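You operate a simulated robot arm through the tools that you are given. There is no shell and no other tool. Be economical: measure what you need, move in short steps, check, and stop when the job is done.

The job below is to be done with a simulated robot arm. You get a single attempt, and the scene is never put back.

## Task
Open the wire gauge, return the cards to the grey rack, switch off.
Fine: the red card is in the wire gauge, the yellow one in the blue rack; turn its knob open before the red card comes out.

It is judged by the outcome, as a careful person would: the job done as asked, and still so three seconds after it is handed in. It fails if anything else is knocked over, pushed out of place, dropped, spilled or broken.

## Robot
A 6-joint arm with a two-finger parallel gripper, fixed in place. Base frame: the origin is at the foot of the arm, x ahead of it, y to its left, z up; the work surface is at about z = 0. Readings come in m, degrees, newtons and seconds.
With the tool pointing down near the work surface it reaches from about 0.14 to 0.58 m from the base axis. Its first joint turns from -66.0 to 66.0 degrees. Payload 2.1 kg.
The tool frame sits at the grasp point between the pads (the TCP): z along the fingers, y along the line on which they close. The tips reach 0.03 m beyond it. The gripper opens to 0.094 m. The fingers are 0.028 m wide and 0.01 m thick; the gripper's body (0.05 by 0.096 m) begins 0.055 m behind the TCP.
Orientation is that of the tool frame in the base frame, as a unit quaternion [w, x, y, z]. With the fingers straight down and closing along the base's y, the tool's x points along the base's -x, its y along +y and its z along -z.

## Interface
- The arm moves only by the tool drive_tool. Its argument "commands" is a list of rows, each a list of 3 entries, a list of its own where there are three numbers: the shift along the tool's x, y, z in m, then the turn, a rotation vector about the tool's x, y, z in degrees, then the opening, from 0 (shut) to 1 (fully open). In form: [[[dx, dy, dz], [ax, ay, az], hand], ...]. A call has 1 to 8 rows; each row shifts and turns the commanded pose from where the row before left it, along the tool's axes as they then stand. A row lasts 0.2 s, in which the tool goes at most 0.05 m and 8.6 degrees; a call with a longer step from one row to the next is refused whole, and so is a gripper value outside its range. Where a pose cannot be reached the arm comes as near as it can. A force on the tool above 40 N (or 10 N above the force at the start of the call, whichever is more), or a blocked arm, ends the call early, and 0.2 s more pass. Each finger travels about 0.072 m/s and halts on what it meets, pressing with about 35 N; the grip force reading is that of the motor and also rises with nothing between the fingers. The clock runs only during rows and for 0.2 s after the last one: add rows that do not move to give the fingers time. The reply holds the time, the measured pose of the TCP, the force on the tool along the base axes, the opening and the grip force, in the units named above and with some noise, with the torque about the TCP (base axes, N m) and any sound that the robot's microphone picked up.
- Cameras (640 x 400 px; columns grow to the right, rows downward): "scene" is fixed at [0.0534, -0.3684, 0.4928]; the picture's right is [0.79, -0.61, 0.00], its down [-0.31, -0.40, -0.86] and it looks along [0.53, 0.68, -0.51] (base axes); focal length 214 px, centre (320, 200). "wrist" rides on the gripper at [0.076, 0.014, -0.102] in the tool frame; the picture's right is [-0.18, 0.98, 0.00], its down [-0.75, -0.14, -0.64] and it looks along [-0.63, -0.12, 0.77] (tool axes); focal length 243 px, centre (320, 200). There is no depth. A picture from a camera that has moved, and an enlarged one, comes with that camera's place and axes in the base frame and with its lens.
- capture(camera): a new picture of that camera. It takes no simulated time.
- inspect(camera, box): a new picture of the part [left, top, right, bottom] of that camera's present view, enlarged. It takes no simulated time.
- close_job(): hands the job in; it is judged then, once.

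Work in short steps. Places have to be worked out from the pictures, the camera data and where the tool is seen: move nearer, look again, correct. Check each grasp and each placing, and mend what went wrong. You have 120 turns and 76 pictures in all, those below and enlarged ones among them. Open the gripper and draw the arm clear of the work before you hand the job in, unless the task says otherwise; then end with one line.

The tools are called as a command line: name --argument value ..., lists and objects as JSON in quotes. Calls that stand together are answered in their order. drive_tool: Moves the arm, as the interface text tells. Its arguments: {"type":"object","properties":{"commands":{"type":"array"}},"required":["commands"]} The other tools are called the same way: capture (camera) takes a picture; inspect (camera, box) takes an enlarged picture of a part of a camera's view; close_job () hands the job in.

At the start:

```text
clock: 0.0
eef_pos: [0.3217, -0.0359, 0.4028]
tool_rot: [0.0, 0.0, 1.0, 0.0]
ft_force: [-0.2, 0.6, 0.4]
ft_torque: [-0.01, -0.04, 0.0]
opening: 0.0941
gripper_force: 0.0
```

scene: 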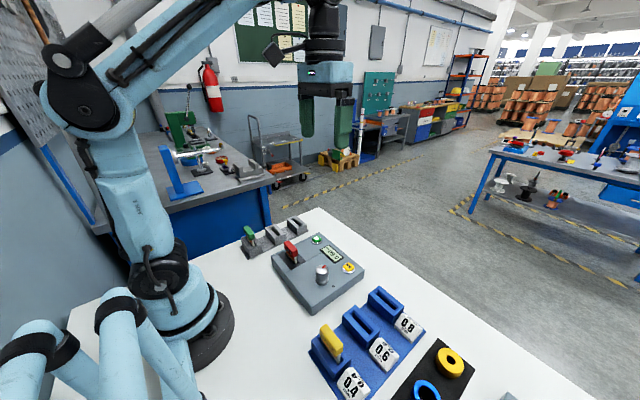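
wrist: 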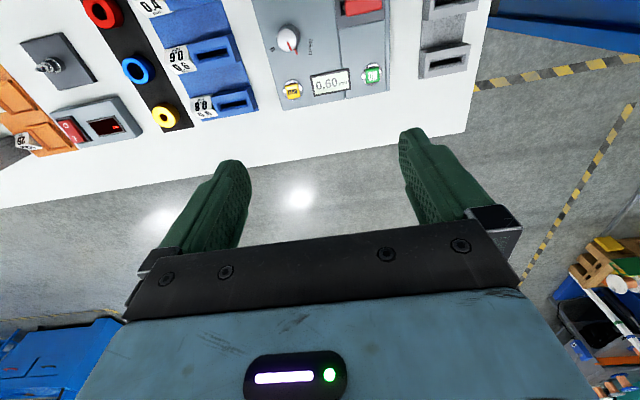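

I start with close views of the gauge and racks to understand the parts.

inspect --camera "scene" --box '[230, 200, 390, 320]'

inspect --camera "scene" --box '[300, 270, 480, 400]'

inspect --camera "wrist" --box '[240, 0, 490, 140]'

inspect --camera "wrist" --box '[0, 0, 260, 170]'

```text
3.33 times, centred on (310, 260) of scene
camera zoom: at [0.0534, -0.3684, 0.4928], right [0.79, -0.61, 0.0], down [-0.31, -0.4, -0.86], along [0.53, 0.68, -0.51], focal length 715 px, centre (353, 0)
```

zoom: 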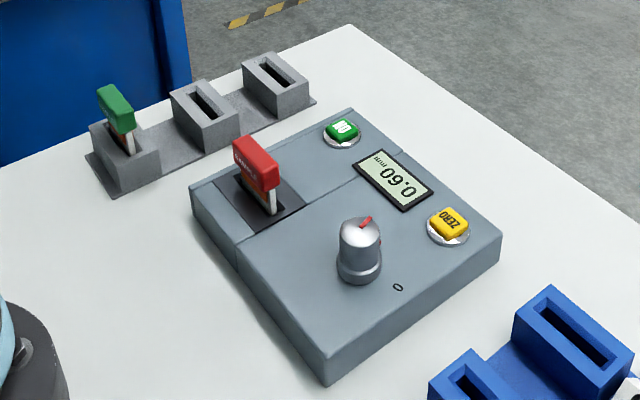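

```text
3.08 times, centred on (390, 335) of scene
camera zoom: at [0.0534, -0.3684, 0.4928], right [0.79, -0.61, 0.0], down [-0.31, -0.4, -0.86], along [0.53, 0.68, -0.51], focal length 660 px, centre (105, -215)
```

zoom: 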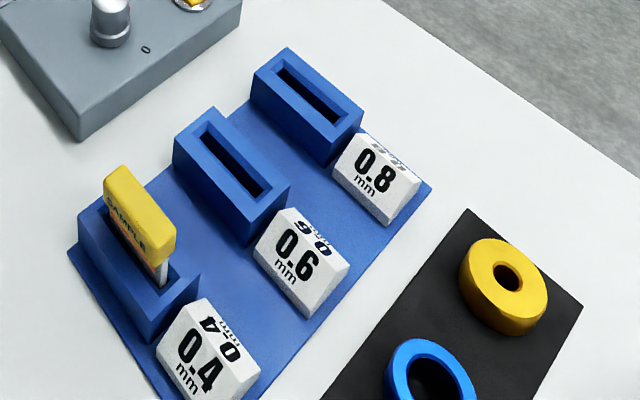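

```text
2.56 times, centred on (365, 70) of wrist
camera zoom: at [0.2459, -0.022, 0.5059], right [0.18, 0.98, 0.0], down [0.75, -0.14, 0.64], along [0.63, -0.12, -0.77], focal length 621 px, centre (205, 533)
```

zoom: 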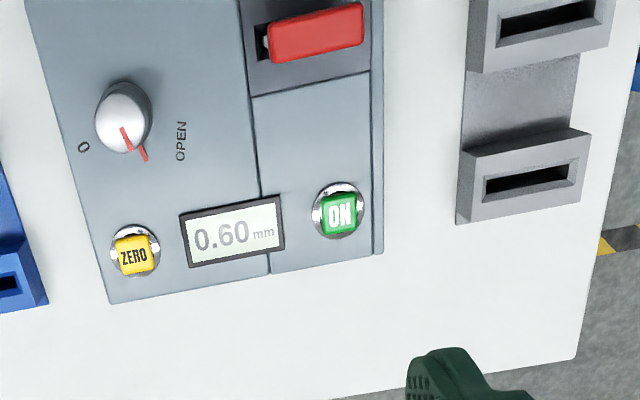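

```text
2.35 times, centred on (130, 85) of wrist
camera zoom: at [0.2459, -0.022, 0.5059], right [0.18, 0.98, 0.0], down [0.75, -0.14, 0.64], along [0.63, -0.12, -0.77], focal length 571 px, centre (767, 471)
```

zoom: 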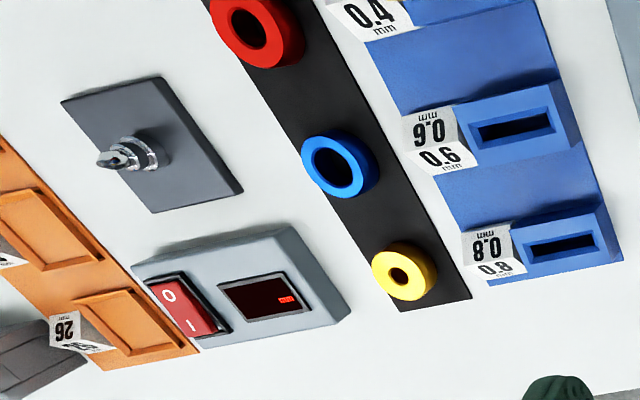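

The card plane and slots run roughly along base y. The knob is near (0.284,-0.078), top about 0.077. The red card is near (0.264,0.033), top about 0.07. I move back and a little lower to see the gauge face on.

drive_tool --commands '[[[0.04, 0, 0.02], [0, 0, 0], 1], [[0.04, 0, 0.02], [0, 0, 0], 1], [[0.04, 0, 0.02], [0, 0, 0], 1], [[0, 0, 0], [0, 0, 0], 1]]'

capture --camera "wrist"

```text
clock: 1.0
eef_pos: [0.2003, -0.0352, 0.3436]
tool_rot: [0.001, -0.001, 1.0, 0.0]
ft_force: [0.0, 0.5, 0.5]
ft_torque: [-0.01, 0.01, 0.0]
opening: 0.0941
gripper_force: 0.0
```

```text
69 pictures are left
camera wrist: at [0.1253, -0.0213, 0.4462], right [0.18, 0.98, 0.0], down [0.75, -0.14, 0.64], along [0.63, -0.12, -0.77], focal length 243 px, centre (320, 200)
```

wrist: 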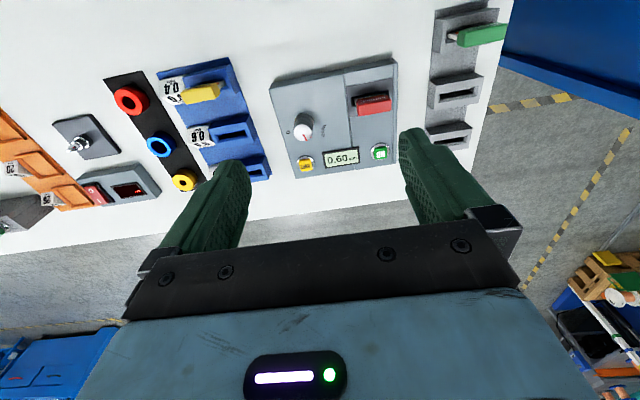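

Good overview. I enlarge the gauge and both racks.

inspect --camera "wrist" --box '[260, 50, 420, 190]'

inspect --camera "wrist" --box '[400, 0, 530, 160]'

inspect --camera "wrist" --box '[130, 50, 280, 190]'

```text
2.86 times, centred on (340, 120) of wrist
camera zoom: at [0.1253, -0.0213, 0.4462], right [0.18, 0.98, 0.0], down [0.75, -0.14, 0.64], along [0.63, -0.12, -0.77], focal length 693 px, centre (263, 429)
```

zoom: 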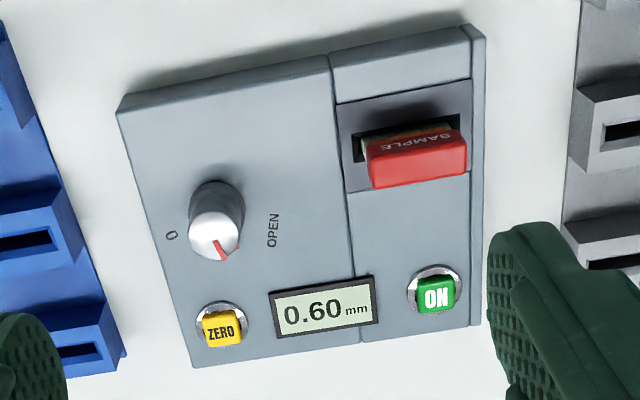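

```text
2.50 times, centred on (465, 80) of wrist
camera zoom: at [0.1253, -0.0213, 0.4462], right [0.18, 0.98, 0.0], down [0.75, -0.14, 0.64], along [0.63, -0.12, -0.77], focal length 606 px, centre (-42, 500)
```

zoom: 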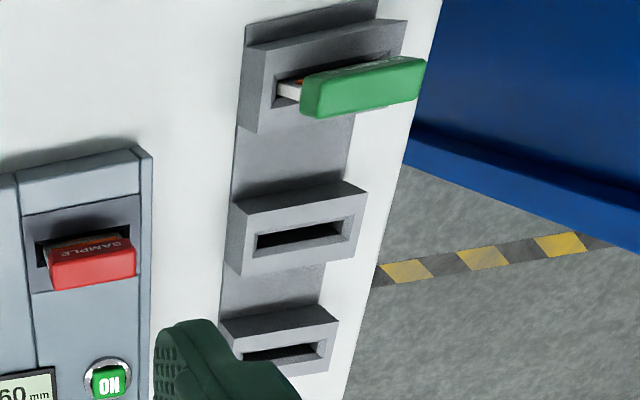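

```text
2.86 times, centred on (205, 120) of wrist
camera zoom: at [0.1253, -0.0213, 0.4462], right [0.18, 0.98, 0.0], down [0.75, -0.14, 0.64], along [0.63, -0.12, -0.77], focal length 693 px, centre (649, 429)
```

zoom: 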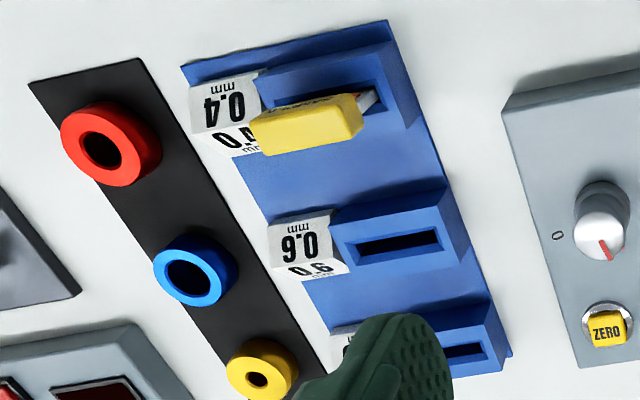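

I look more closely at the knob pointer.

inspect --camera "wrist" --box '[285, 100, 345, 140]'

inspect --camera "scene" --box '[295, 245, 355, 290]'

```text
10.00 times, centred on (315, 120) of wrist
camera zoom: at [0.1253, -0.0213, 0.4462], right [0.18, 0.98, 0.0], down [0.75, -0.14, 0.64], along [0.63, -0.12, -0.77], focal length 2426 px, centre (370, 1000)
```

zoom: 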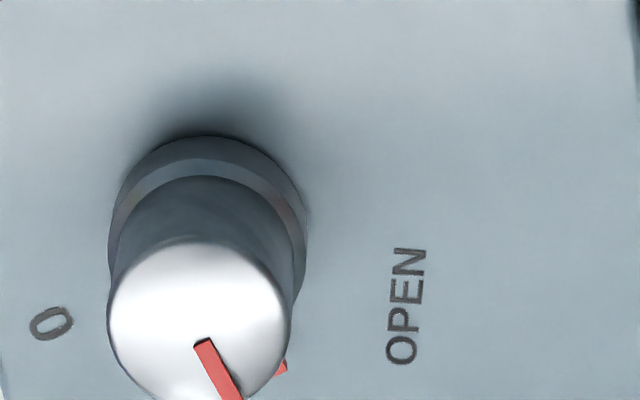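

```text
8.89 times, centred on (325, 268) of scene
camera zoom: at [0.0534, -0.3684, 0.4928], right [0.79, -0.61, 0.0], down [-0.31, -0.4, -0.86], along [0.53, 0.68, -0.51], focal length 1906 px, centre (276, -400)
```

zoom: 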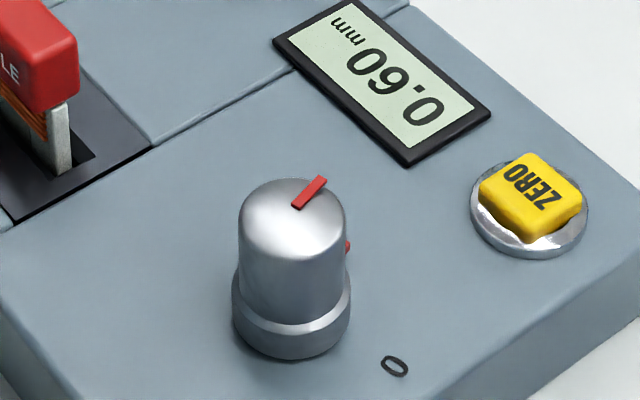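

The knob centre is about (0.285,-0.080), top z≈0.072, on a gauge face at z≈0.042. Its pointer is now about 19° from +x, while OPEN lies about +60°, so it must turn counter-clockwise seen from above. I move above the knob.

drive_tool --commands '[[[-0.017, -0.009, 0.039], [0, 0, 0], 1], [[-0.017, -0.009, 0.039], [0, 0, 0], 1], [[-0.017, -0.009, 0.039], [0, 0, 0], 1], [[-0.017, -0.009, 0.039], [0, 0, 0], 1], [[-0.017, -0.009, 0.039], [0, 0, 0], 1], [[0, 0, 0], [0, 0, 0], 1]]'

capture --camera "wrist"

capture --camera "scene"

```text
clock: 2.4
eef_pos: [0.2872, -0.0835, 0.1477]
tool_rot: [0.0, -0.001, 1.0, 0.0]
ft_force: [0.7, -1.0, 0.0]
ft_torque: [0.02, -0.01, 0.0]
opening: 0.0941
gripper_force: 0.0
```

```text
63 pictures are left
camera wrist: at [0.2114, -0.068, 0.2501], right [0.18, 0.98, 0.0], down [0.75, -0.14, 0.64], along [0.63, -0.12, -0.77], focal length 243 px, centre (320, 200)
```

wrist: 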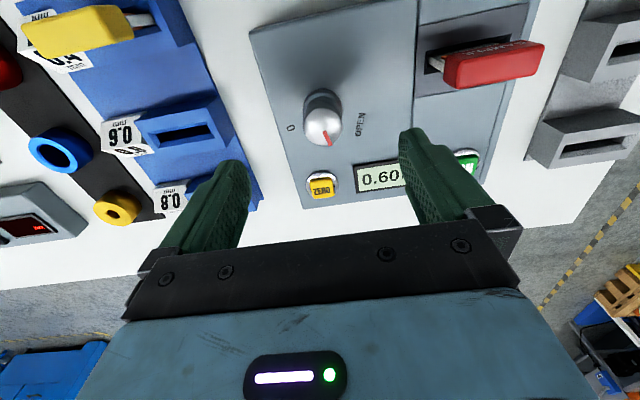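

```text
62 pictures are left
```

scene: 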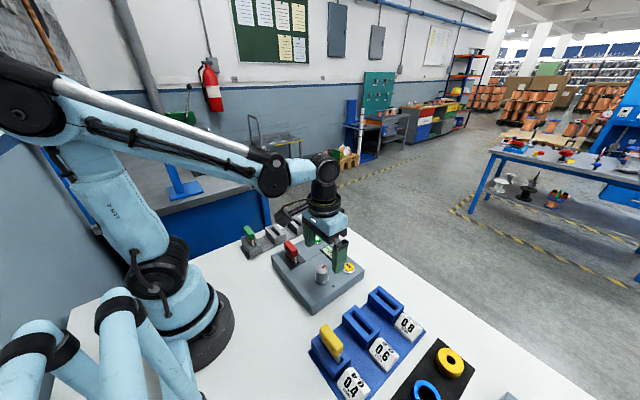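

Refined knob centre: (0.284,-0.080). I descend around it with the hand open to z≈0.087.

drive_tool --commands '[[[0.0015, 0.0018, 0.02], [0, 0, 0], 1], [[0.0015, 0.0017, 0.02], [0, 0, 0], 1], [[0, 0, 0.02], [0, 0, 0], 1], [[0, 0, 0], [0, 0, 0], 1]]'

capture --camera "wrist"

```text
clock: 3.4
eef_pos: [0.284, -0.0789, 0.0883]
tool_rot: [0.001, 0.0, 1.0, 0.001]
ft_force: [-0.1, 0.5, 0.4]
ft_torque: [0.01, 0.01, 0.04]
opening: 0.0937
gripper_force: 0.1
```

```text
61 pictures are left
camera wrist: at [0.2086, -0.0637, 0.1907], right [0.18, 0.98, 0.0], down [0.75, -0.14, 0.64], along [0.63, -0.12, -0.77], focal length 243 px, centre (320, 200)
```

wrist: 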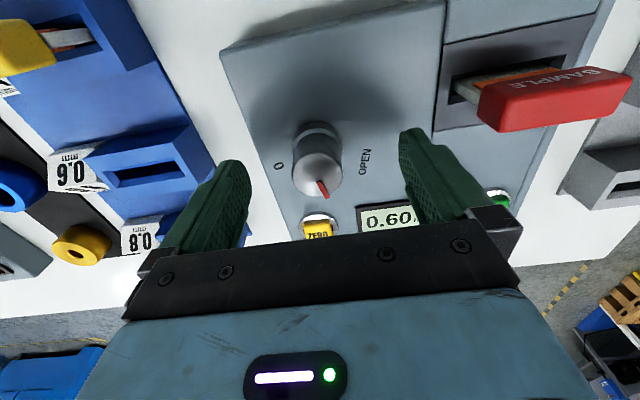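

The knob sits between the pads. I lower 3 mm and close on it.

drive_tool --commands '[[[0, 0, 0.003], [0, 0, 0], 1], [[0, 0, 0], [0, 0, 0], 0.2], [[0, 0, 0], [0, 0, 0], 0.2], [[0, 0, 0], [0, 0, 0], 0.2], [[0, 0, 0], [0, 0, 0], 0.2]]'

capture --camera "wrist"

```text
clock: 4.6
eef_pos: [0.2829, -0.0797, 0.0857]
tool_rot: [0.001, 0.0, 1.0, -0.003]
ft_force: [0.0, -23.8, -9.7]
ft_torque: [0.17, -0.36, 0.07]
opening: 0.0322
gripper_force: 44.9
```

```text
60 pictures are left
camera wrist: at [0.2084, -0.0646, 0.1878], right [0.19, 0.98, 0.0], down [0.75, -0.14, 0.64], along [0.63, -0.12, -0.77], focal length 243 px, centre (320, 200)
```

wrist: 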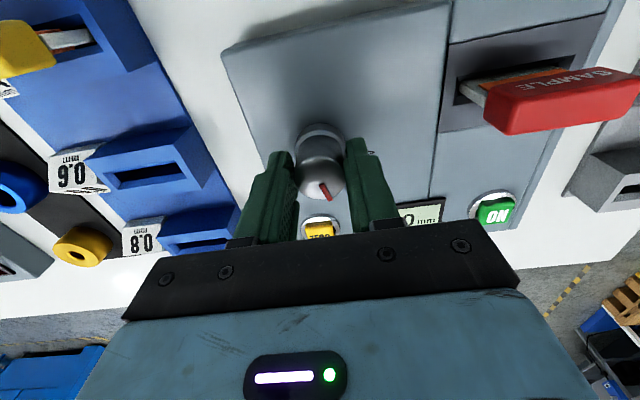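

The knob is held, with a 24 N sideways push toward -y, so I shift slightly that way and start turning counter-clockwise.

drive_tool --commands '[[[0, -0.0015, 0], [0, 0, 0], 0.2], [[0, 0, 0], [0, 0, -7], 0.2], [[0, 0, 0], [0, 0, -7], 0.2]]'

inspect --camera "wrist" --box '[220, 80, 460, 240]'

```text
clock: 5.4
eef_pos: [0.2838, -0.0804, 0.0848]
tool_rot: [0.001, -0.122, 0.993, -0.002]
ft_force: [7.8, -19.1, -19.1]
ft_torque: [0.04, 0.07, -0.03]
opening: 0.0319
gripper_force: 45.3
```

```text
2.50 times, centred on (340, 160) of wrist
camera zoom: at [0.2071, -0.0843, 0.1879], right [-0.06, 1.0, 0.0], down [0.76, 0.05, 0.64], along [0.64, 0.04, -0.77], focal length 606 px, centre (270, 300)
```

zoom: 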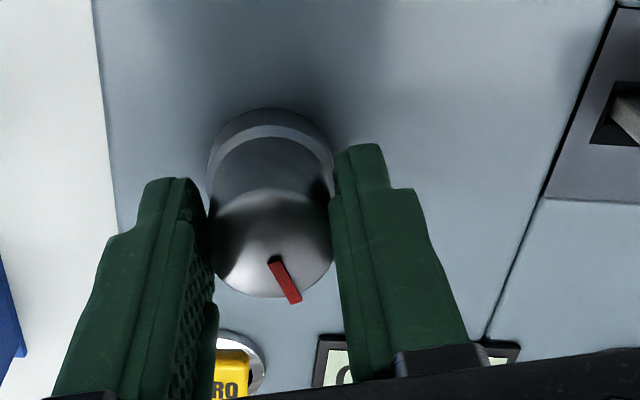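

The knob turns with the gripper (pointer fixed relative to the pads, little torque). I continue.

drive_tool --commands '[[[0, -0.001, 0], [0, 0, -7], 0.2], [[0, 0, 0], [0, 0, -7], 0.2], [[0, 0, 0], [0, 0, -7], 0.2]]'

inspect --camera "wrist" --box '[220, 80, 460, 240]'

inspect --camera "scene" --box '[260, 220, 380, 310]'

```text
clock: 6.2
eef_pos: [0.2832, -0.0813, 0.0857]
tool_rot: [0.0, -0.302, 0.953, -0.001]
ft_force: [6.5, -13.1, -6.6]
ft_torque: [0.07, -0.37, 0.02]
opening: 0.0321
gripper_force: 44.6
```

```text
2.50 times, centred on (340, 160) of wrist
camera zoom: at [0.2141, -0.1125, 0.188], right [-0.42, 0.91, 0.0], down [0.7, 0.32, 0.64], along [0.58, 0.27, -0.77], focal length 606 px, centre (270, 300)
```

zoom: 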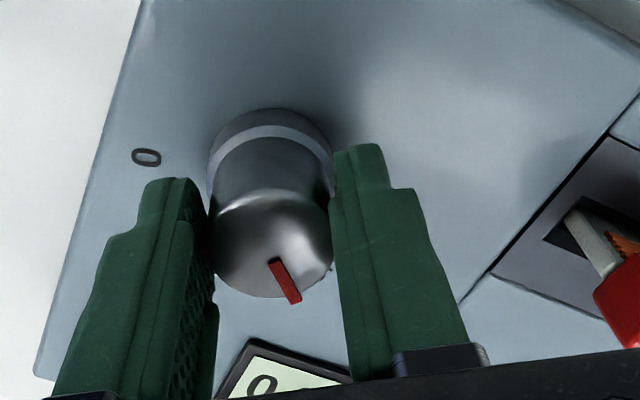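

```text
4.44 times, centred on (320, 265) of scene
camera zoom: at [0.0534, -0.3684, 0.4928], right [0.79, -0.61, 0.0], down [-0.31, -0.4, -0.86], along [0.53, 0.68, -0.51], focal length 953 px, centre (320, -89)
```

zoom: 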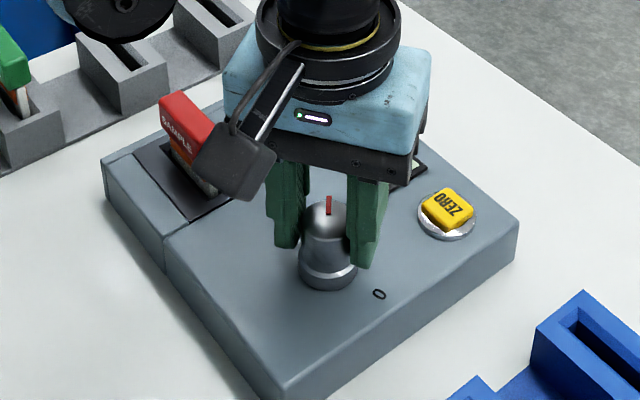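

About 35° turned. I continue in small steps watching for a stop.

drive_tool --commands '[[[0, 0, 0], [0, 0, -6], 0.2], [[0, 0, 0], [0, 0, -6], 0.2]]'

inspect --camera "wrist" --box '[220, 80, 460, 240]'

```text
clock: 6.8
eef_pos: [0.2852, -0.0803, 0.085]
tool_rot: [0.001, -0.4, 0.916, 0.0]
ft_force: [7.0, -16.8, 6.9]
ft_torque: [0.5, -0.38, -0.02]
opening: 0.0322
gripper_force: 45.2
```

```text
2.50 times, centred on (340, 160) of wrist
camera zoom: at [0.2224, -0.1265, 0.188], right [-0.59, 0.8, 0.0], down [0.62, 0.46, 0.64], along [0.52, 0.38, -0.77], focal length 606 px, centre (270, 300)
```

zoom: 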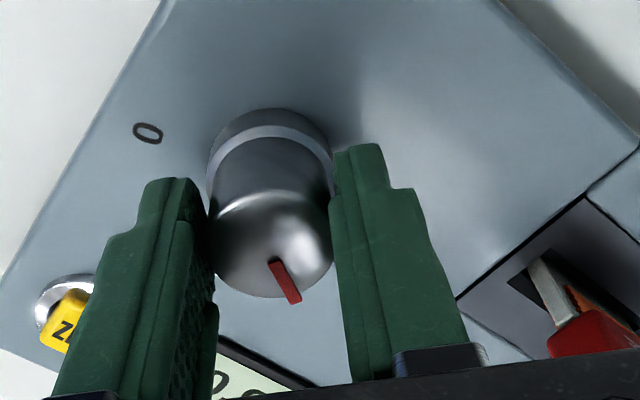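

Still turning freely; two more small steps.

drive_tool --commands '[[[0, 0, 0], [0, 0, -6], 0.2], [[0, 0, 0], [0, 0, -6], 0.2]]'

capture --camera "wrist"

```text
clock: 7.4
eef_pos: [0.2845, -0.0809, 0.086]
tool_rot: [0.0, -0.493, 0.87, -0.001]
ft_force: [10.5, -22.1, 6.0]
ft_torque: [0.7, -0.4, -0.06]
opening: 0.032
gripper_force: 44.9
```

```text
55 pictures are left
camera wrist: at [0.2334, -0.1384, 0.188], right [-0.75, 0.66, 0.0], down [0.51, 0.58, 0.64], along [0.43, 0.48, -0.77], focal length 243 px, centre (320, 200)
```

wrist: 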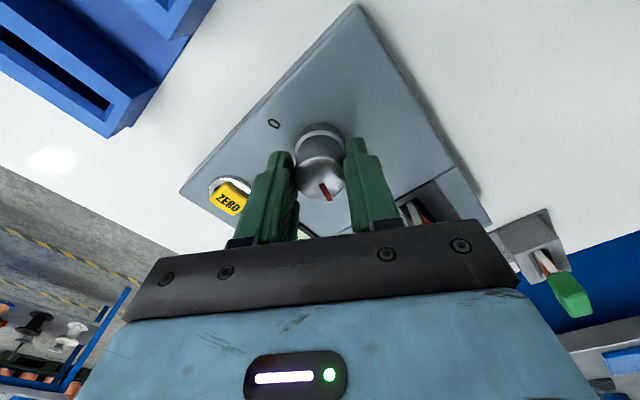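

Turned 59°. The ZERO button lies on the opening line of one finger, so I open only part way, rise and look.

drive_tool --commands '[[[0, 0, 0], [0, 0, 0], 0.5], [[0, 0, 0], [0, 0, 0], 0.5], [[0, 0, -0.03], [0, 0, 0], 0.5], [[0, 0, -0.04], [0, 0, 0], 0.5], [[0, 0, -0.04], [0, 0, 0], 0.5], [[0, 0, 0], [0, 0, 0], 0.5]]'

capture --camera "wrist"

inspect --camera "wrist" --box '[280, 100, 380, 170]'

```text
clock: 8.8
eef_pos: [0.2836, -0.0798, 0.1964]
tool_rot: [0.0, -0.493, 0.87, 0.0]
ft_force: [-0.3, -0.1, 0.0]
ft_torque: [0.0, 0.0, 0.01]
opening: 0.0469
gripper_force: 0.1
```

```text
54 pictures are left
camera wrist: at [0.2324, -0.1378, 0.2983], right [-0.75, 0.66, 0.0], down [0.51, 0.57, 0.64], along [0.43, 0.48, -0.77], focal length 243 px, centre (320, 200)
```

wrist: 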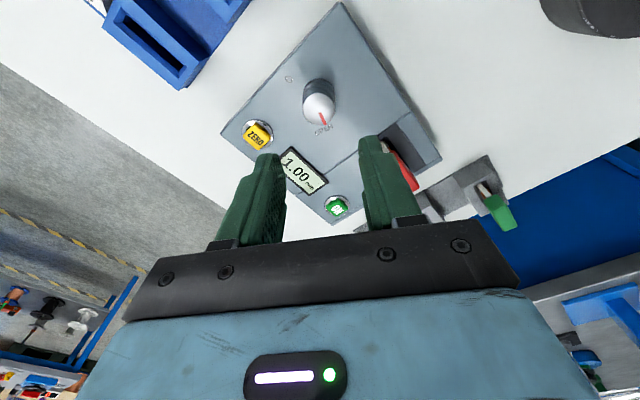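

```text
5.71 times, centred on (330, 135) of wrist
camera zoom: at [0.2324, -0.1378, 0.2983], right [-0.75, 0.66, 0.0], down [0.51, 0.57, 0.64], along [0.43, 0.48, -0.77], focal length 1386 px, centre (263, 571)
```

zoom: 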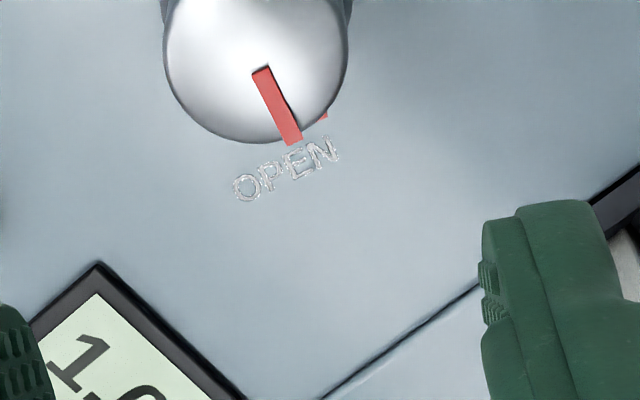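

The display reads 1.00 mm and the pointer stands at OPEN, so the gauge is open. Now I turn the tool so that it closes along x, and move toward the red card for a look.

drive_tool --commands '[[[0, 0, 0], [0, 0, -7.75], 0.5], [[0, 0, 0], [0, 0, -7.75], 0.5], [[0, 0, 0], [0, 0, -7.75], 0.5], [[0, 0, 0], [0, 0, -7.75], 0.5], [[-0.04, 0.01, 0], [0, 0, 0], 0.5], [[-0.04, 0.01, 0], [0, 0, 0], 0.5], [[0, 0, 0], [0, 0, 0], 0.5]]'

capture --camera "wrist"

```text
clock: 10.4
eef_pos: [0.2644, 0.0005, 0.195]
tool_rot: [0.0, 0.707, -0.707, 0.0]
ft_force: [0.2, -0.9, 0.0]
ft_torque: [0.03, 0.01, 0.0]
opening: 0.0469
gripper_force: 0.1
```

```text
52 pictures are left
camera wrist: at [0.2505, -0.0757, 0.2975], right [-0.98, 0.18, 0.0], down [0.14, 0.75, 0.64], along [0.12, 0.63, -0.77], focal length 243 px, centre (320, 200)
```

wrist: 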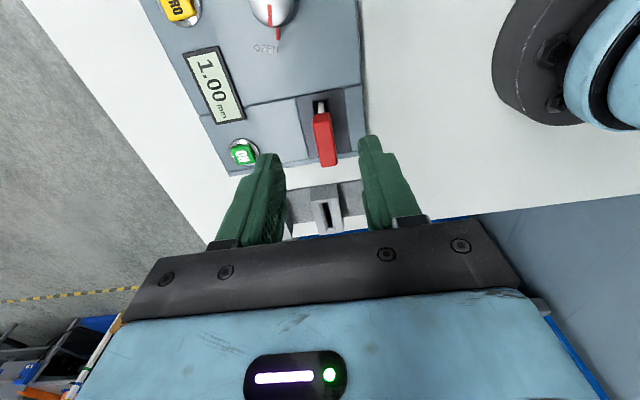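

I enlarge the card and knob in this view.

inspect --camera "wrist" --box '[230, 0, 390, 110]'

inspect --camera "wrist" --box '[260, 80, 390, 240]'

inspect --camera "scene" --box '[230, 200, 350, 300]'

```text
3.64 times, centred on (310, 55) of wrist
camera zoom: at [0.2505, -0.0757, 0.2975], right [-0.98, 0.18, 0.0], down [0.14, 0.75, 0.64], along [0.12, 0.63, -0.77], focal length 882 px, centre (356, 727)
```

zoom: 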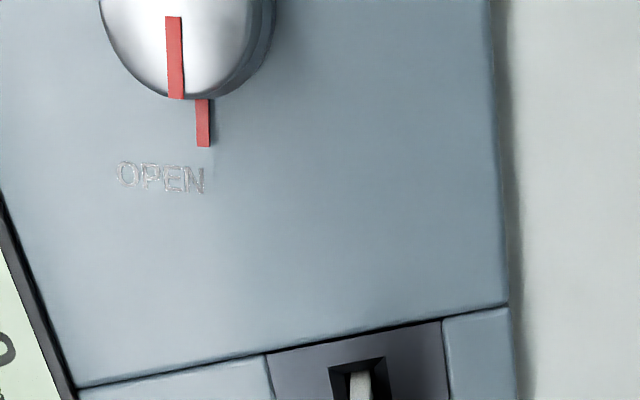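

```text
2.50 times, centred on (325, 160) of wrist
camera zoom: at [0.2505, -0.0757, 0.2975], right [-0.98, 0.18, 0.0], down [0.14, 0.75, 0.64], along [0.12, 0.63, -0.77], focal length 606 px, centre (308, 300)
```

zoom: 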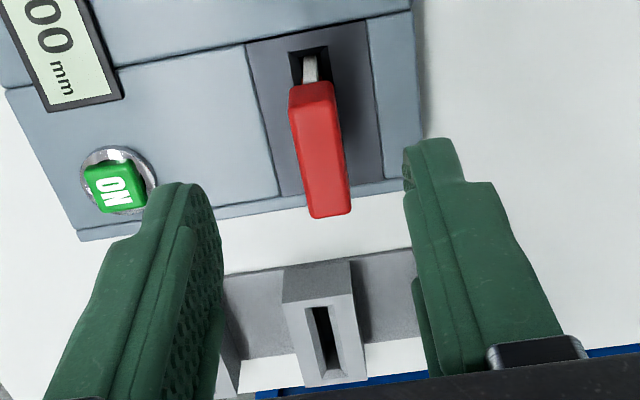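

```text
4.00 times, centred on (290, 250) of scene
camera zoom: at [0.0534, -0.3684, 0.4928], right [0.79, -0.61, 0.0], down [-0.31, -0.4, -0.86], along [0.53, 0.68, -0.51], focal length 858 px, centre (440, 0)
```

zoom: 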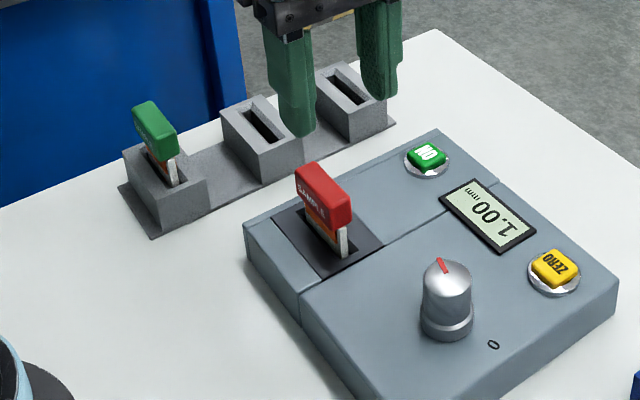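

The red handle is centred near (0.266,0.032) with its top near z=0.08, thin along x. I go down over it with the hand half open.

drive_tool --commands '[[[-0.0325, -0.0015, 0.01], [0, 0, 0], 0.5], [[0, 0, 0.04], [0, 0, 0], 0.5], [[0, 0, 0.035], [0, 0, 0], 0.5], [[0, 0, 0.015], [0, 0, 0], 0.5], [[0, 0, 0], [0, 0, 0], 0.5]]'

capture --camera "wrist"

inspect --camera "scene" --box '[230, 200, 350, 300]'

```text
clock: 11.6
eef_pos: [0.2655, 0.0321, 0.094]
tool_rot: [0.0, 0.707, -0.707, 0.0]
ft_force: [-0.6, 0.0, 0.6]
ft_torque: [0.0, -0.01, 0.01]
opening: 0.0468
gripper_force: 0.0
```

```text
48 pictures are left
camera wrist: at [0.252, -0.0437, 0.1969], right [-0.98, 0.18, 0.0], down [0.14, 0.75, 0.64], along [0.12, 0.63, -0.77], focal length 243 px, centre (320, 200)
```

wrist: 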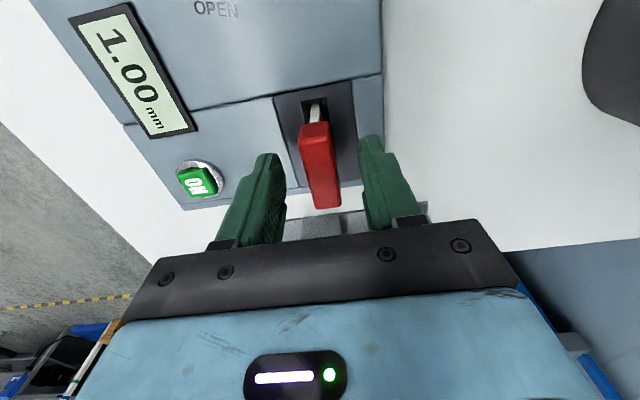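

```text
4.00 times, centred on (290, 250) of scene
camera zoom: at [0.0534, -0.3684, 0.4928], right [0.79, -0.61, 0.0], down [-0.31, -0.4, -0.86], along [0.53, 0.68, -0.51], focal length 858 px, centre (440, 0)
```

zoom: 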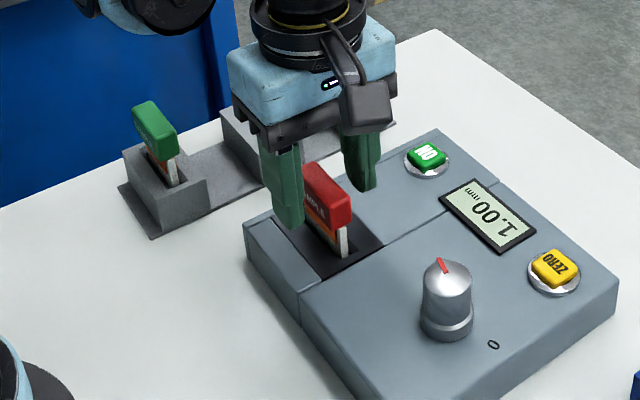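

Aligned. I descend the last 14 mm and close on the handle.

drive_tool --commands '[[[0.002, -0.0008, 0.014], [0, 0, 0], 0.5], [[0, 0, 0], [0, 0, 0], 0], [[0, 0, 0], [0, 0, 0], 0], [[0, 0, 0], [0, 0, 0], 0]]'

capture --camera "wrist"

```text
clock: 12.6
eef_pos: [0.2655, 0.0297, 0.0805]
tool_rot: [0.0, -0.707, 0.707, 0.001]
ft_force: [-0.2, -0.4, 0.6]
ft_torque: [0.03, -0.01, 0.05]
opening: 0.0215
gripper_force: 35.1
```

```text
46 pictures are left
camera wrist: at [0.2528, -0.046, 0.1832], right [-0.98, 0.18, 0.0], down [0.14, 0.75, 0.64], along [0.12, 0.63, -0.77], focal length 243 px, centre (320, 200)
```

wrist: 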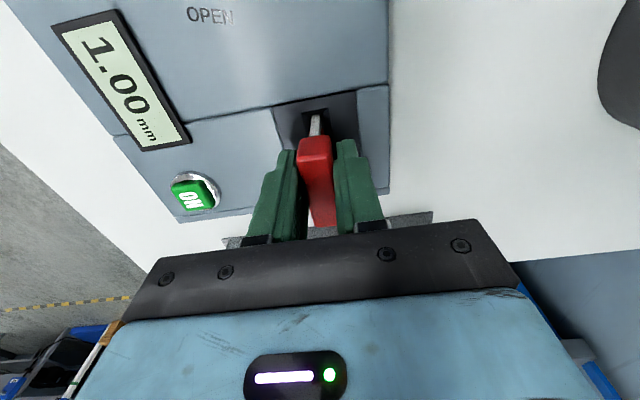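

Gripped (35 N, 21.5 mm). I lift a little first and check.

drive_tool --commands '[[[0, 0, -0.01], [0, 0, 0], 0], [[0, 0, -0.02], [0, 0, 0], 0], [[0, 0, -0.02], [0, 0, 0], 0]]'

inspect --camera "scene" --box '[230, 180, 350, 280]'

```text
clock: 13.4
eef_pos: [0.2653, 0.0308, 0.1305]
tool_rot: [0.0, 0.707, -0.707, 0.0]
ft_force: [0.4, -0.4, -0.6]
ft_torque: [0.02, -0.01, 0.01]
opening: 0.0213
gripper_force: 35.5
```

```text
4.00 times, centred on (290, 230) of scene
camera zoom: at [0.0534, -0.3684, 0.4928], right [0.79, -0.61, 0.0], down [-0.31, -0.4, -0.86], along [0.53, 0.68, -0.51], focal length 858 px, centre (440, 80)
```

zoom: 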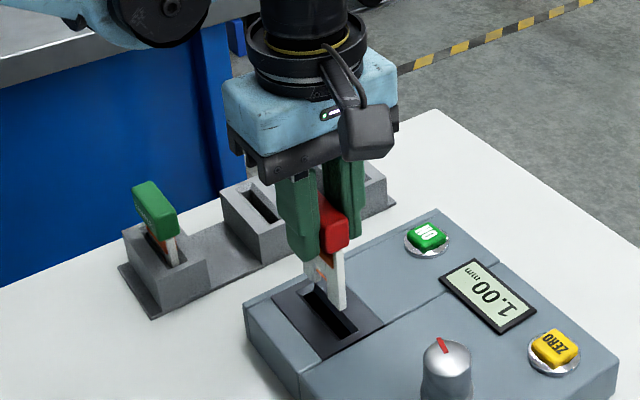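

The card is coming free. I lift further and move toward the middle slot of the grey rack for a look.

drive_tool --commands '[[[0, 0, -0.035], [0, 0, 0], 0], [[0, 0, -0.035], [0, 0, 0], 0], [[-0.04, -0.01, 0], [0, 0, 0], 0], [[-0.04, -0.01, 0], [0, 0, 0], 0], [[0, 0, 0], [0, 0, 0], 0]]'

capture --camera "wrist"

inspect --camera "scene" --box '[220, 140, 360, 260]'

```text
clock: 14.6
eef_pos: [0.2857, 0.1094, 0.2019]
tool_rot: [0.0, -0.707, 0.708, 0.0]
ft_force: [0.7, 0.1, 0.2]
ft_torque: [0.01, 0.03, 0.03]
opening: 0.0214
gripper_force: 35.3
```

```text
44 pictures are left
camera wrist: at [0.2724, 0.0339, 0.3038], right [-0.98, 0.18, 0.0], down [0.14, 0.75, 0.64], along [0.12, 0.63, -0.77], focal length 243 px, centre (320, 200)
```

wrist: 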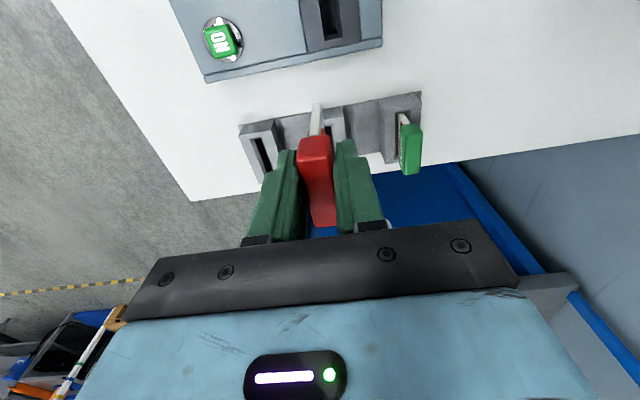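

```text
3.33 times, centred on (290, 200) of scene
camera zoom: at [0.0534, -0.3684, 0.4928], right [0.79, -0.61, 0.0], down [-0.31, -0.4, -0.86], along [0.53, 0.68, -0.51], focal length 715 px, centre (420, 200)
```

zoom: 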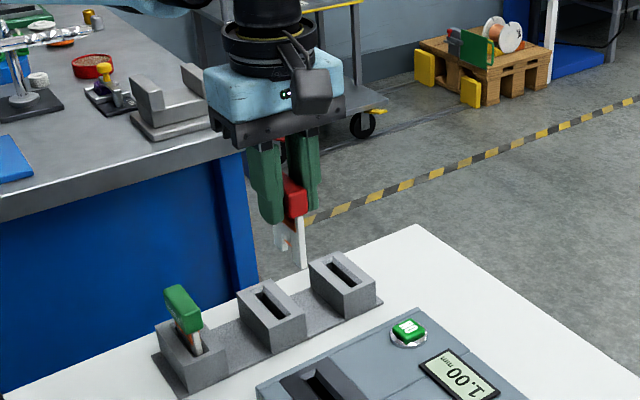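

I enlarge the rack in this wrist view to fix slot positions and direction.

inspect --camera "wrist" --box '[230, 80, 430, 240]'

inspect --camera "scene" --box '[240, 175, 310, 245]'

```text
2.50 times, centred on (330, 160) of wrist
camera zoom: at [0.2724, 0.0339, 0.3038], right [-0.98, 0.18, 0.0], down [0.14, 0.75, 0.64], along [0.12, 0.63, -0.77], focal length 606 px, centre (295, 300)
```

zoom: 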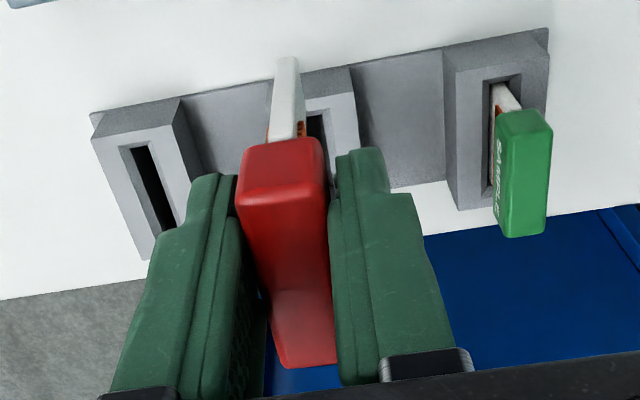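

```text
5.71 times, centred on (275, 210) of scene
camera zoom: at [0.0534, -0.3684, 0.4928], right [0.79, -0.61, 0.0], down [-0.31, -0.4, -0.86], along [0.53, 0.68, -0.51], focal length 1226 px, centre (577, 143)
```

zoom: 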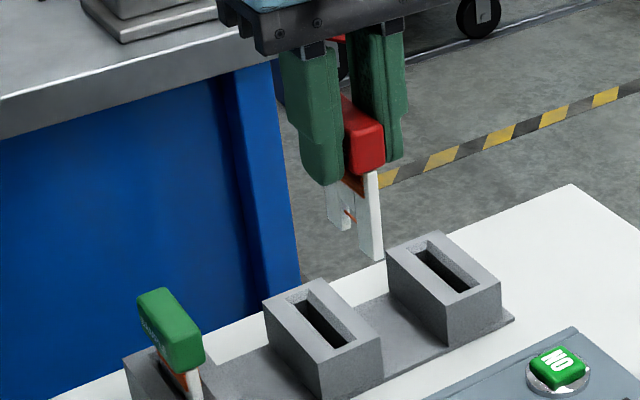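

Slots lie at y≈0.1685, x≈0.204 / 0.286 / 0.367, aligned with y. The card bottom is about 73 mm below the TCP and centred on it. I move over the middle slot and lower to just above it.

drive_tool --commands '[[[-0.03, 0, 0], [0, 0, 0], 0], [[-0.029, 0, 0], [0, 0, 0], 0], [[0, 0, 0.035], [0, 0, 0], 0], [[0, 0, 0.033], [0, 0, 0], 0], [[0, 0, 0], [0, 0, 0], 0]]'

capture --camera "wrist"

inspect --camera "wrist" --box '[260, 60, 400, 170]'

inspect --camera "scene" --box '[240, 175, 320, 255]'

```text
clock: 15.8
eef_pos: [0.2856, 0.1699, 0.132]
tool_rot: [0.0, -0.707, 0.707, 0.0]
ft_force: [-0.4, -0.4, 1.0]
ft_torque: [-0.01, 0.03, -0.02]
opening: 0.0213
gripper_force: 35.4
```

```text
40 pictures are left
camera wrist: at [0.2719, 0.0937, 0.2352], right [-0.98, 0.18, 0.0], down [0.14, 0.75, 0.64], along [0.12, 0.63, -0.77], focal length 243 px, centre (320, 200)
```

wrist: 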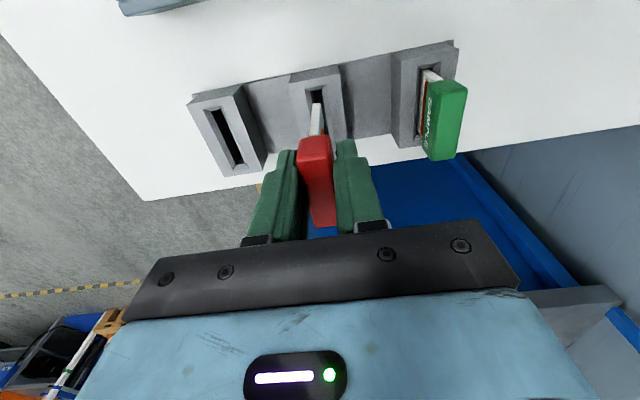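

```text
3.64 times, centred on (330, 115) of wrist
camera zoom: at [0.2719, 0.0937, 0.2352], right [-0.98, 0.18, 0.0], down [0.14, 0.75, 0.64], along [0.12, 0.63, -0.77], focal length 882 px, centre (284, 509)
```

zoom: 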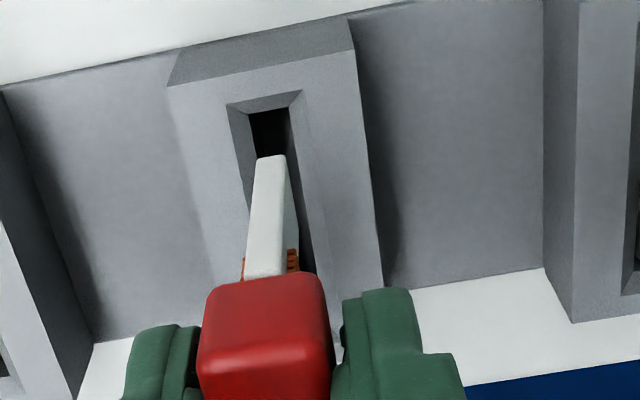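

```text
5.00 times, centred on (280, 215) of scene
camera zoom: at [0.0534, -0.3684, 0.4928], right [0.79, -0.61, 0.0], down [-0.31, -0.4, -0.86], along [0.53, 0.68, -0.51], focal length 1072 px, centre (520, 125)
```

zoom: 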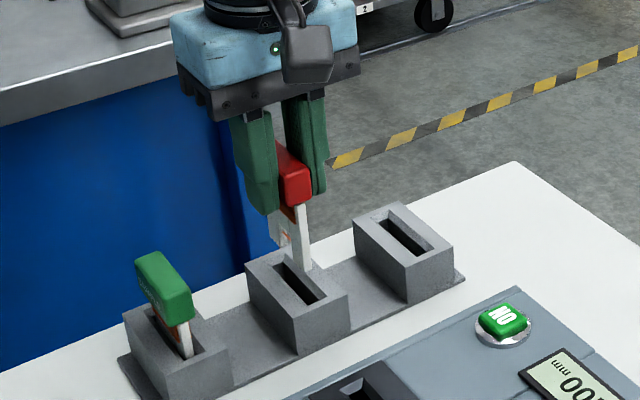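

Card tip and slot agree in x to under 1 mm, and in y the card sits centred in the slot. I lower it in.

drive_tool --commands '[[[0, 0, 0.012], [0, 0, 0], 0], [[0, 0, 0.012], [0, 0, 0], 0], [[0, 0, 0.012], [0, 0, 0], 0], [[0, 0, 0.009], [0, 0, 0], 0], [[0, 0, 0], [0, 0, 0], 0]]'

inspect --camera "scene" --box '[240, 175, 320, 255]'

```text
clock: 17.0
eef_pos: [0.2851, 0.1687, 0.0874]
tool_rot: [0.0, -0.707, 0.707, 0.0]
ft_force: [0.7, 0.0, -0.9]
ft_torque: [0.0, 0.0, 0.02]
opening: 0.0214
gripper_force: 34.8
```

```text
5.00 times, centred on (280, 215) of scene
camera zoom: at [0.0534, -0.3684, 0.4928], right [0.79, -0.61, 0.0], down [-0.31, -0.4, -0.86], along [0.53, 0.68, -0.51], focal length 1072 px, centre (520, 125)
```

zoom: 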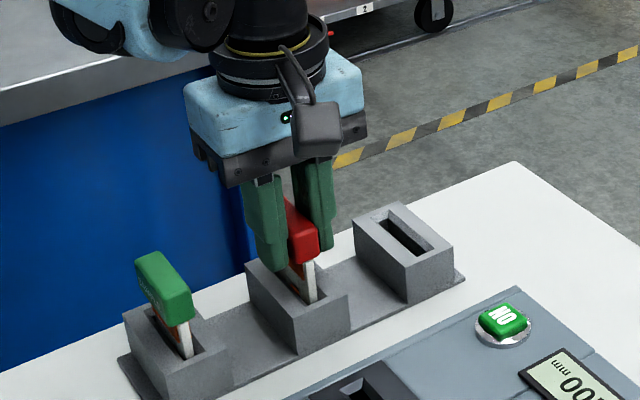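

The card is entering freely. I lower in 3 mm steps until it seats.

drive_tool --commands '[[[0, 0, 0.003], [0, 0, 0], 0], [[0, 0, 0.003], [0, 0, 0], 0], [[0, 0, 0.002], [0, 0, 0], 0], [[0, 0, 0], [0, 0, 0], 0]]'

inspect --camera "scene" --box '[240, 175, 320, 255]'

```text
clock: 18.0
eef_pos: [0.2853, 0.168, 0.08]
tool_rot: [0.0, -0.707, 0.707, 0.0]
ft_force: [-0.6, -0.9, 20.0]
ft_torque: [0.05, 0.03, 0.01]
opening: 0.0214
gripper_force: 34.5
```

```text
5.00 times, centred on (280, 215) of scene
camera zoom: at [0.0534, -0.3684, 0.4928], right [0.79, -0.61, 0.0], down [-0.31, -0.4, -0.86], along [0.53, 0.68, -0.51], focal length 1072 px, centre (520, 125)
```

zoom: 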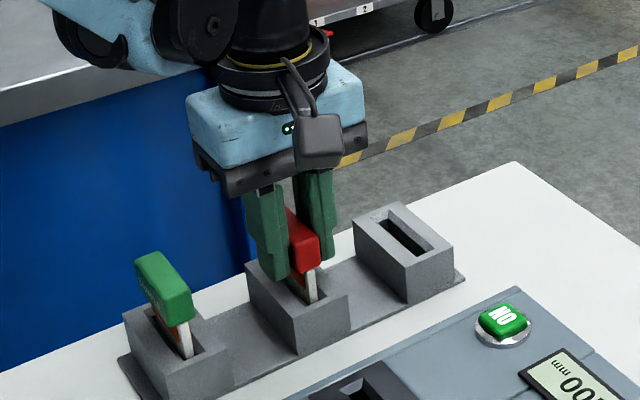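

Seated: 20 N contact, and the handle is level with the green one. I release, rise and check.

drive_tool --commands '[[[0, 0, -0.002], [0, 0, 0], 0.5], [[0, 0, 0], [0, 0, 0], 0.5], [[0, 0, -0.03], [0, 0, 0], 0.5], [[0, 0, -0.045], [0, 0, 0], 0.5], [[0, 0, -0.045], [0, 0, 0], 0.5], [[0, 0, 0], [0, 0, 0], 0.5]]'

inspect --camera "scene" --box '[230, 190, 330, 270]'

```text
clock: 19.4
eef_pos: [0.2881, 0.1679, 0.2021]
tool_rot: [0.0, -0.707, 0.707, -0.001]
ft_force: [-0.1, 0.2, -0.4]
ft_torque: [0.0, -0.01, 0.0]
opening: 0.0469
gripper_force: 0.0
```

```text
5.00 times, centred on (280, 230) of scene
camera zoom: at [0.0534, -0.3684, 0.4928], right [0.79, -0.61, 0.0], down [-0.31, -0.4, -0.86], along [0.53, 0.68, -0.51], focal length 1072 px, centre (520, 50)
```

zoom: 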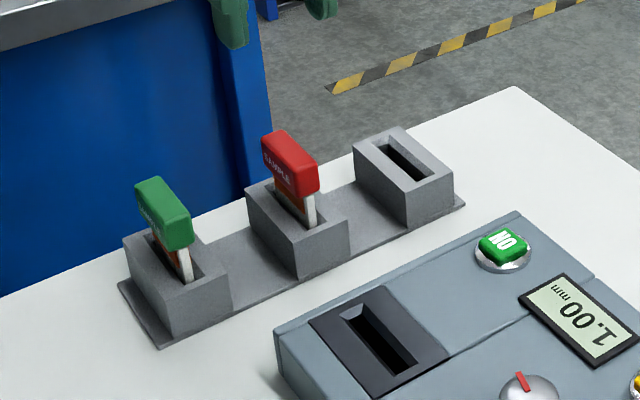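

Red is seated. I travel over to the blue rack, stopping short of the yellow card to look.

drive_tool --commands '[[[0.042, 0.0115, 0], [0, 0, 0], 0.5], [[0.042, 0.0115, 0], [0, 0, 0], 0.5], [[0.042, 0.0115, 0], [0, 0, 0], 0.5], [[0.042, 0.0115, 0], [0, 0, 0], 0.5], [[0.042, 0.0115, 0], [0, 0, 0], 0.5], [[0.042, 0.0115, 0], [0, 0, 0], 0.5], [[0.042, 0.0115, 0], [0, 0, 0], 0.5], [[0.042, 0.0085, 0], [0, 0, 0], 0.5]]'

drive_tool --commands '[[[0.035, 0, 0], [0, 0, 0], 0.5], [[0, 0, 0], [0, 0, 0], 0.5]]'

capture --camera "wrist"

```text
clock: 21.2
eef_pos: [0.1978, -0.1652, 0.2036]
tool_rot: [0.0, -0.707, 0.707, 0.0]
ft_force: [0.4, 0.8, -0.3]
ft_torque: [-0.01, 0.02, 0.0]
opening: 0.047
gripper_force: 0.2
```

```text
clock: 21.8
eef_pos: [0.1971, -0.2004, 0.203]
tool_rot: [-0.001, 0.708, -0.707, -0.001]
ft_force: [0.3, 0.5, 0.1]
ft_torque: [0.01, -0.01, 0.01]
opening: 0.0472
gripper_force: 0.1
```

```text
34 pictures are left
camera wrist: at [0.1841, -0.2772, 0.3059], right [-0.98, 0.18, 0.0], down [0.14, 0.75, 0.64], along [0.12, 0.63, -0.77], focal length 243 px, centre (320, 200)
```

wrist: 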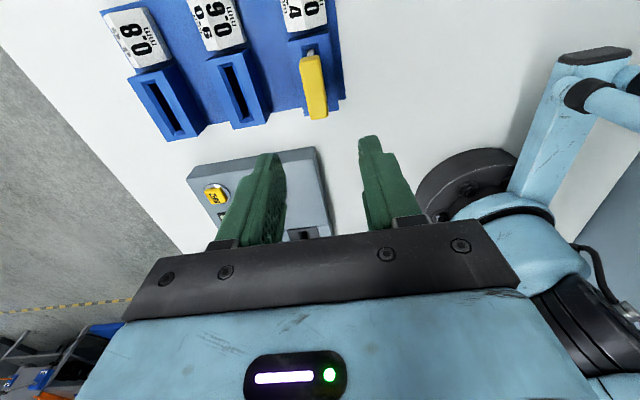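

Yellow handle: centre about (0.201,-0.218), along y. I move over it and go down to just above grasp height.

drive_tool --commands '[[[0.0175, -0.004, 0], [0, 0, 0], 0.5], [[0, 0, 0.035], [0, 0, 0], 0.5], [[0, 0, 0.035], [0, 0, 0], 0.5], [[0, 0, 0.036], [0, 0, 0], 0.5], [[0, 0, 0], [0, 0, 0], 0.5]]'

capture --camera "wrist"

inspect --camera "scene" --box '[280, 260, 420, 370]'

```text
clock: 23.0
eef_pos: [0.2002, -0.219, 0.0944]
tool_rot: [0.0, -0.707, 0.707, 0.0]
ft_force: [-0.9, -0.7, 0.1]
ft_torque: [0.01, -0.01, 0.02]
opening: 0.0467
gripper_force: 0.0
```

```text
33 pictures are left
camera wrist: at [0.1874, -0.2954, 0.1987], right [-0.98, 0.18, 0.0], down [0.14, 0.75, 0.64], along [0.12, 0.63, -0.77], focal length 243 px, centre (320, 200)
```

wrist: 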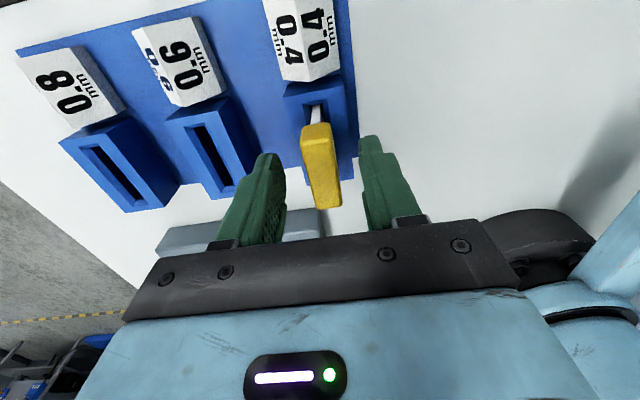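

```text
3.64 times, centred on (350, 315) of scene
camera zoom: at [0.0534, -0.3684, 0.4928], right [0.79, -0.61, 0.0], down [-0.31, -0.4, -0.86], along [0.53, 0.68, -0.51], focal length 780 px, centre (211, -218)
```

zoom: 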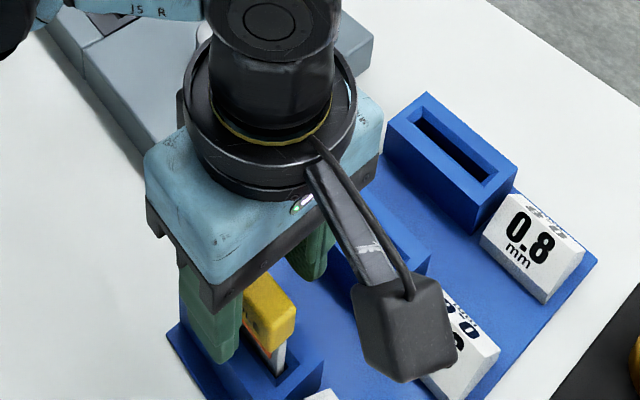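

The view matches the red card's before its grasp, so I make the same small correction, descend and close.

drive_tool --commands '[[[0.002, -0.0005, 0.014], [0, 0, 0], 0.5], [[0, 0, 0], [0, 0, 0], 0], [[0, 0, 0], [0, 0, 0], 0], [[0, 0, 0], [0, 0, 0], 0]]'

capture --camera "wrist"

```text
clock: 24.0
eef_pos: [0.2013, -0.2226, 0.0825]
tool_rot: [0.0, 0.707, -0.707, 0.0]
ft_force: [0.9, 0.1, 0.1]
ft_torque: [0.01, 0.0, 0.02]
opening: 0.0214
gripper_force: 35.1
```

```text
31 pictures are left
camera wrist: at [0.1878, -0.2975, 0.1849], right [-0.98, 0.18, 0.0], down [0.14, 0.75, 0.64], along [0.12, 0.63, -0.77], focal length 243 px, centre (320, 200)
```

wrist: 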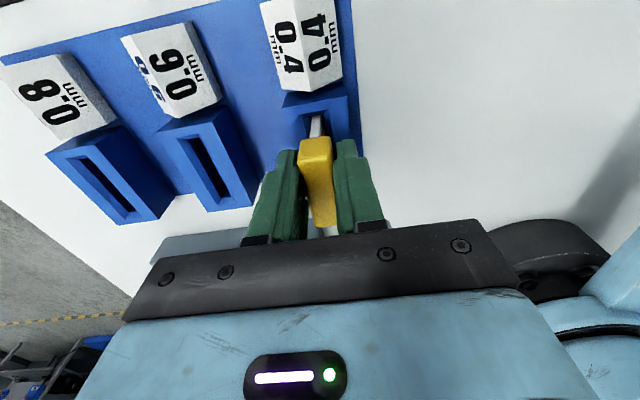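

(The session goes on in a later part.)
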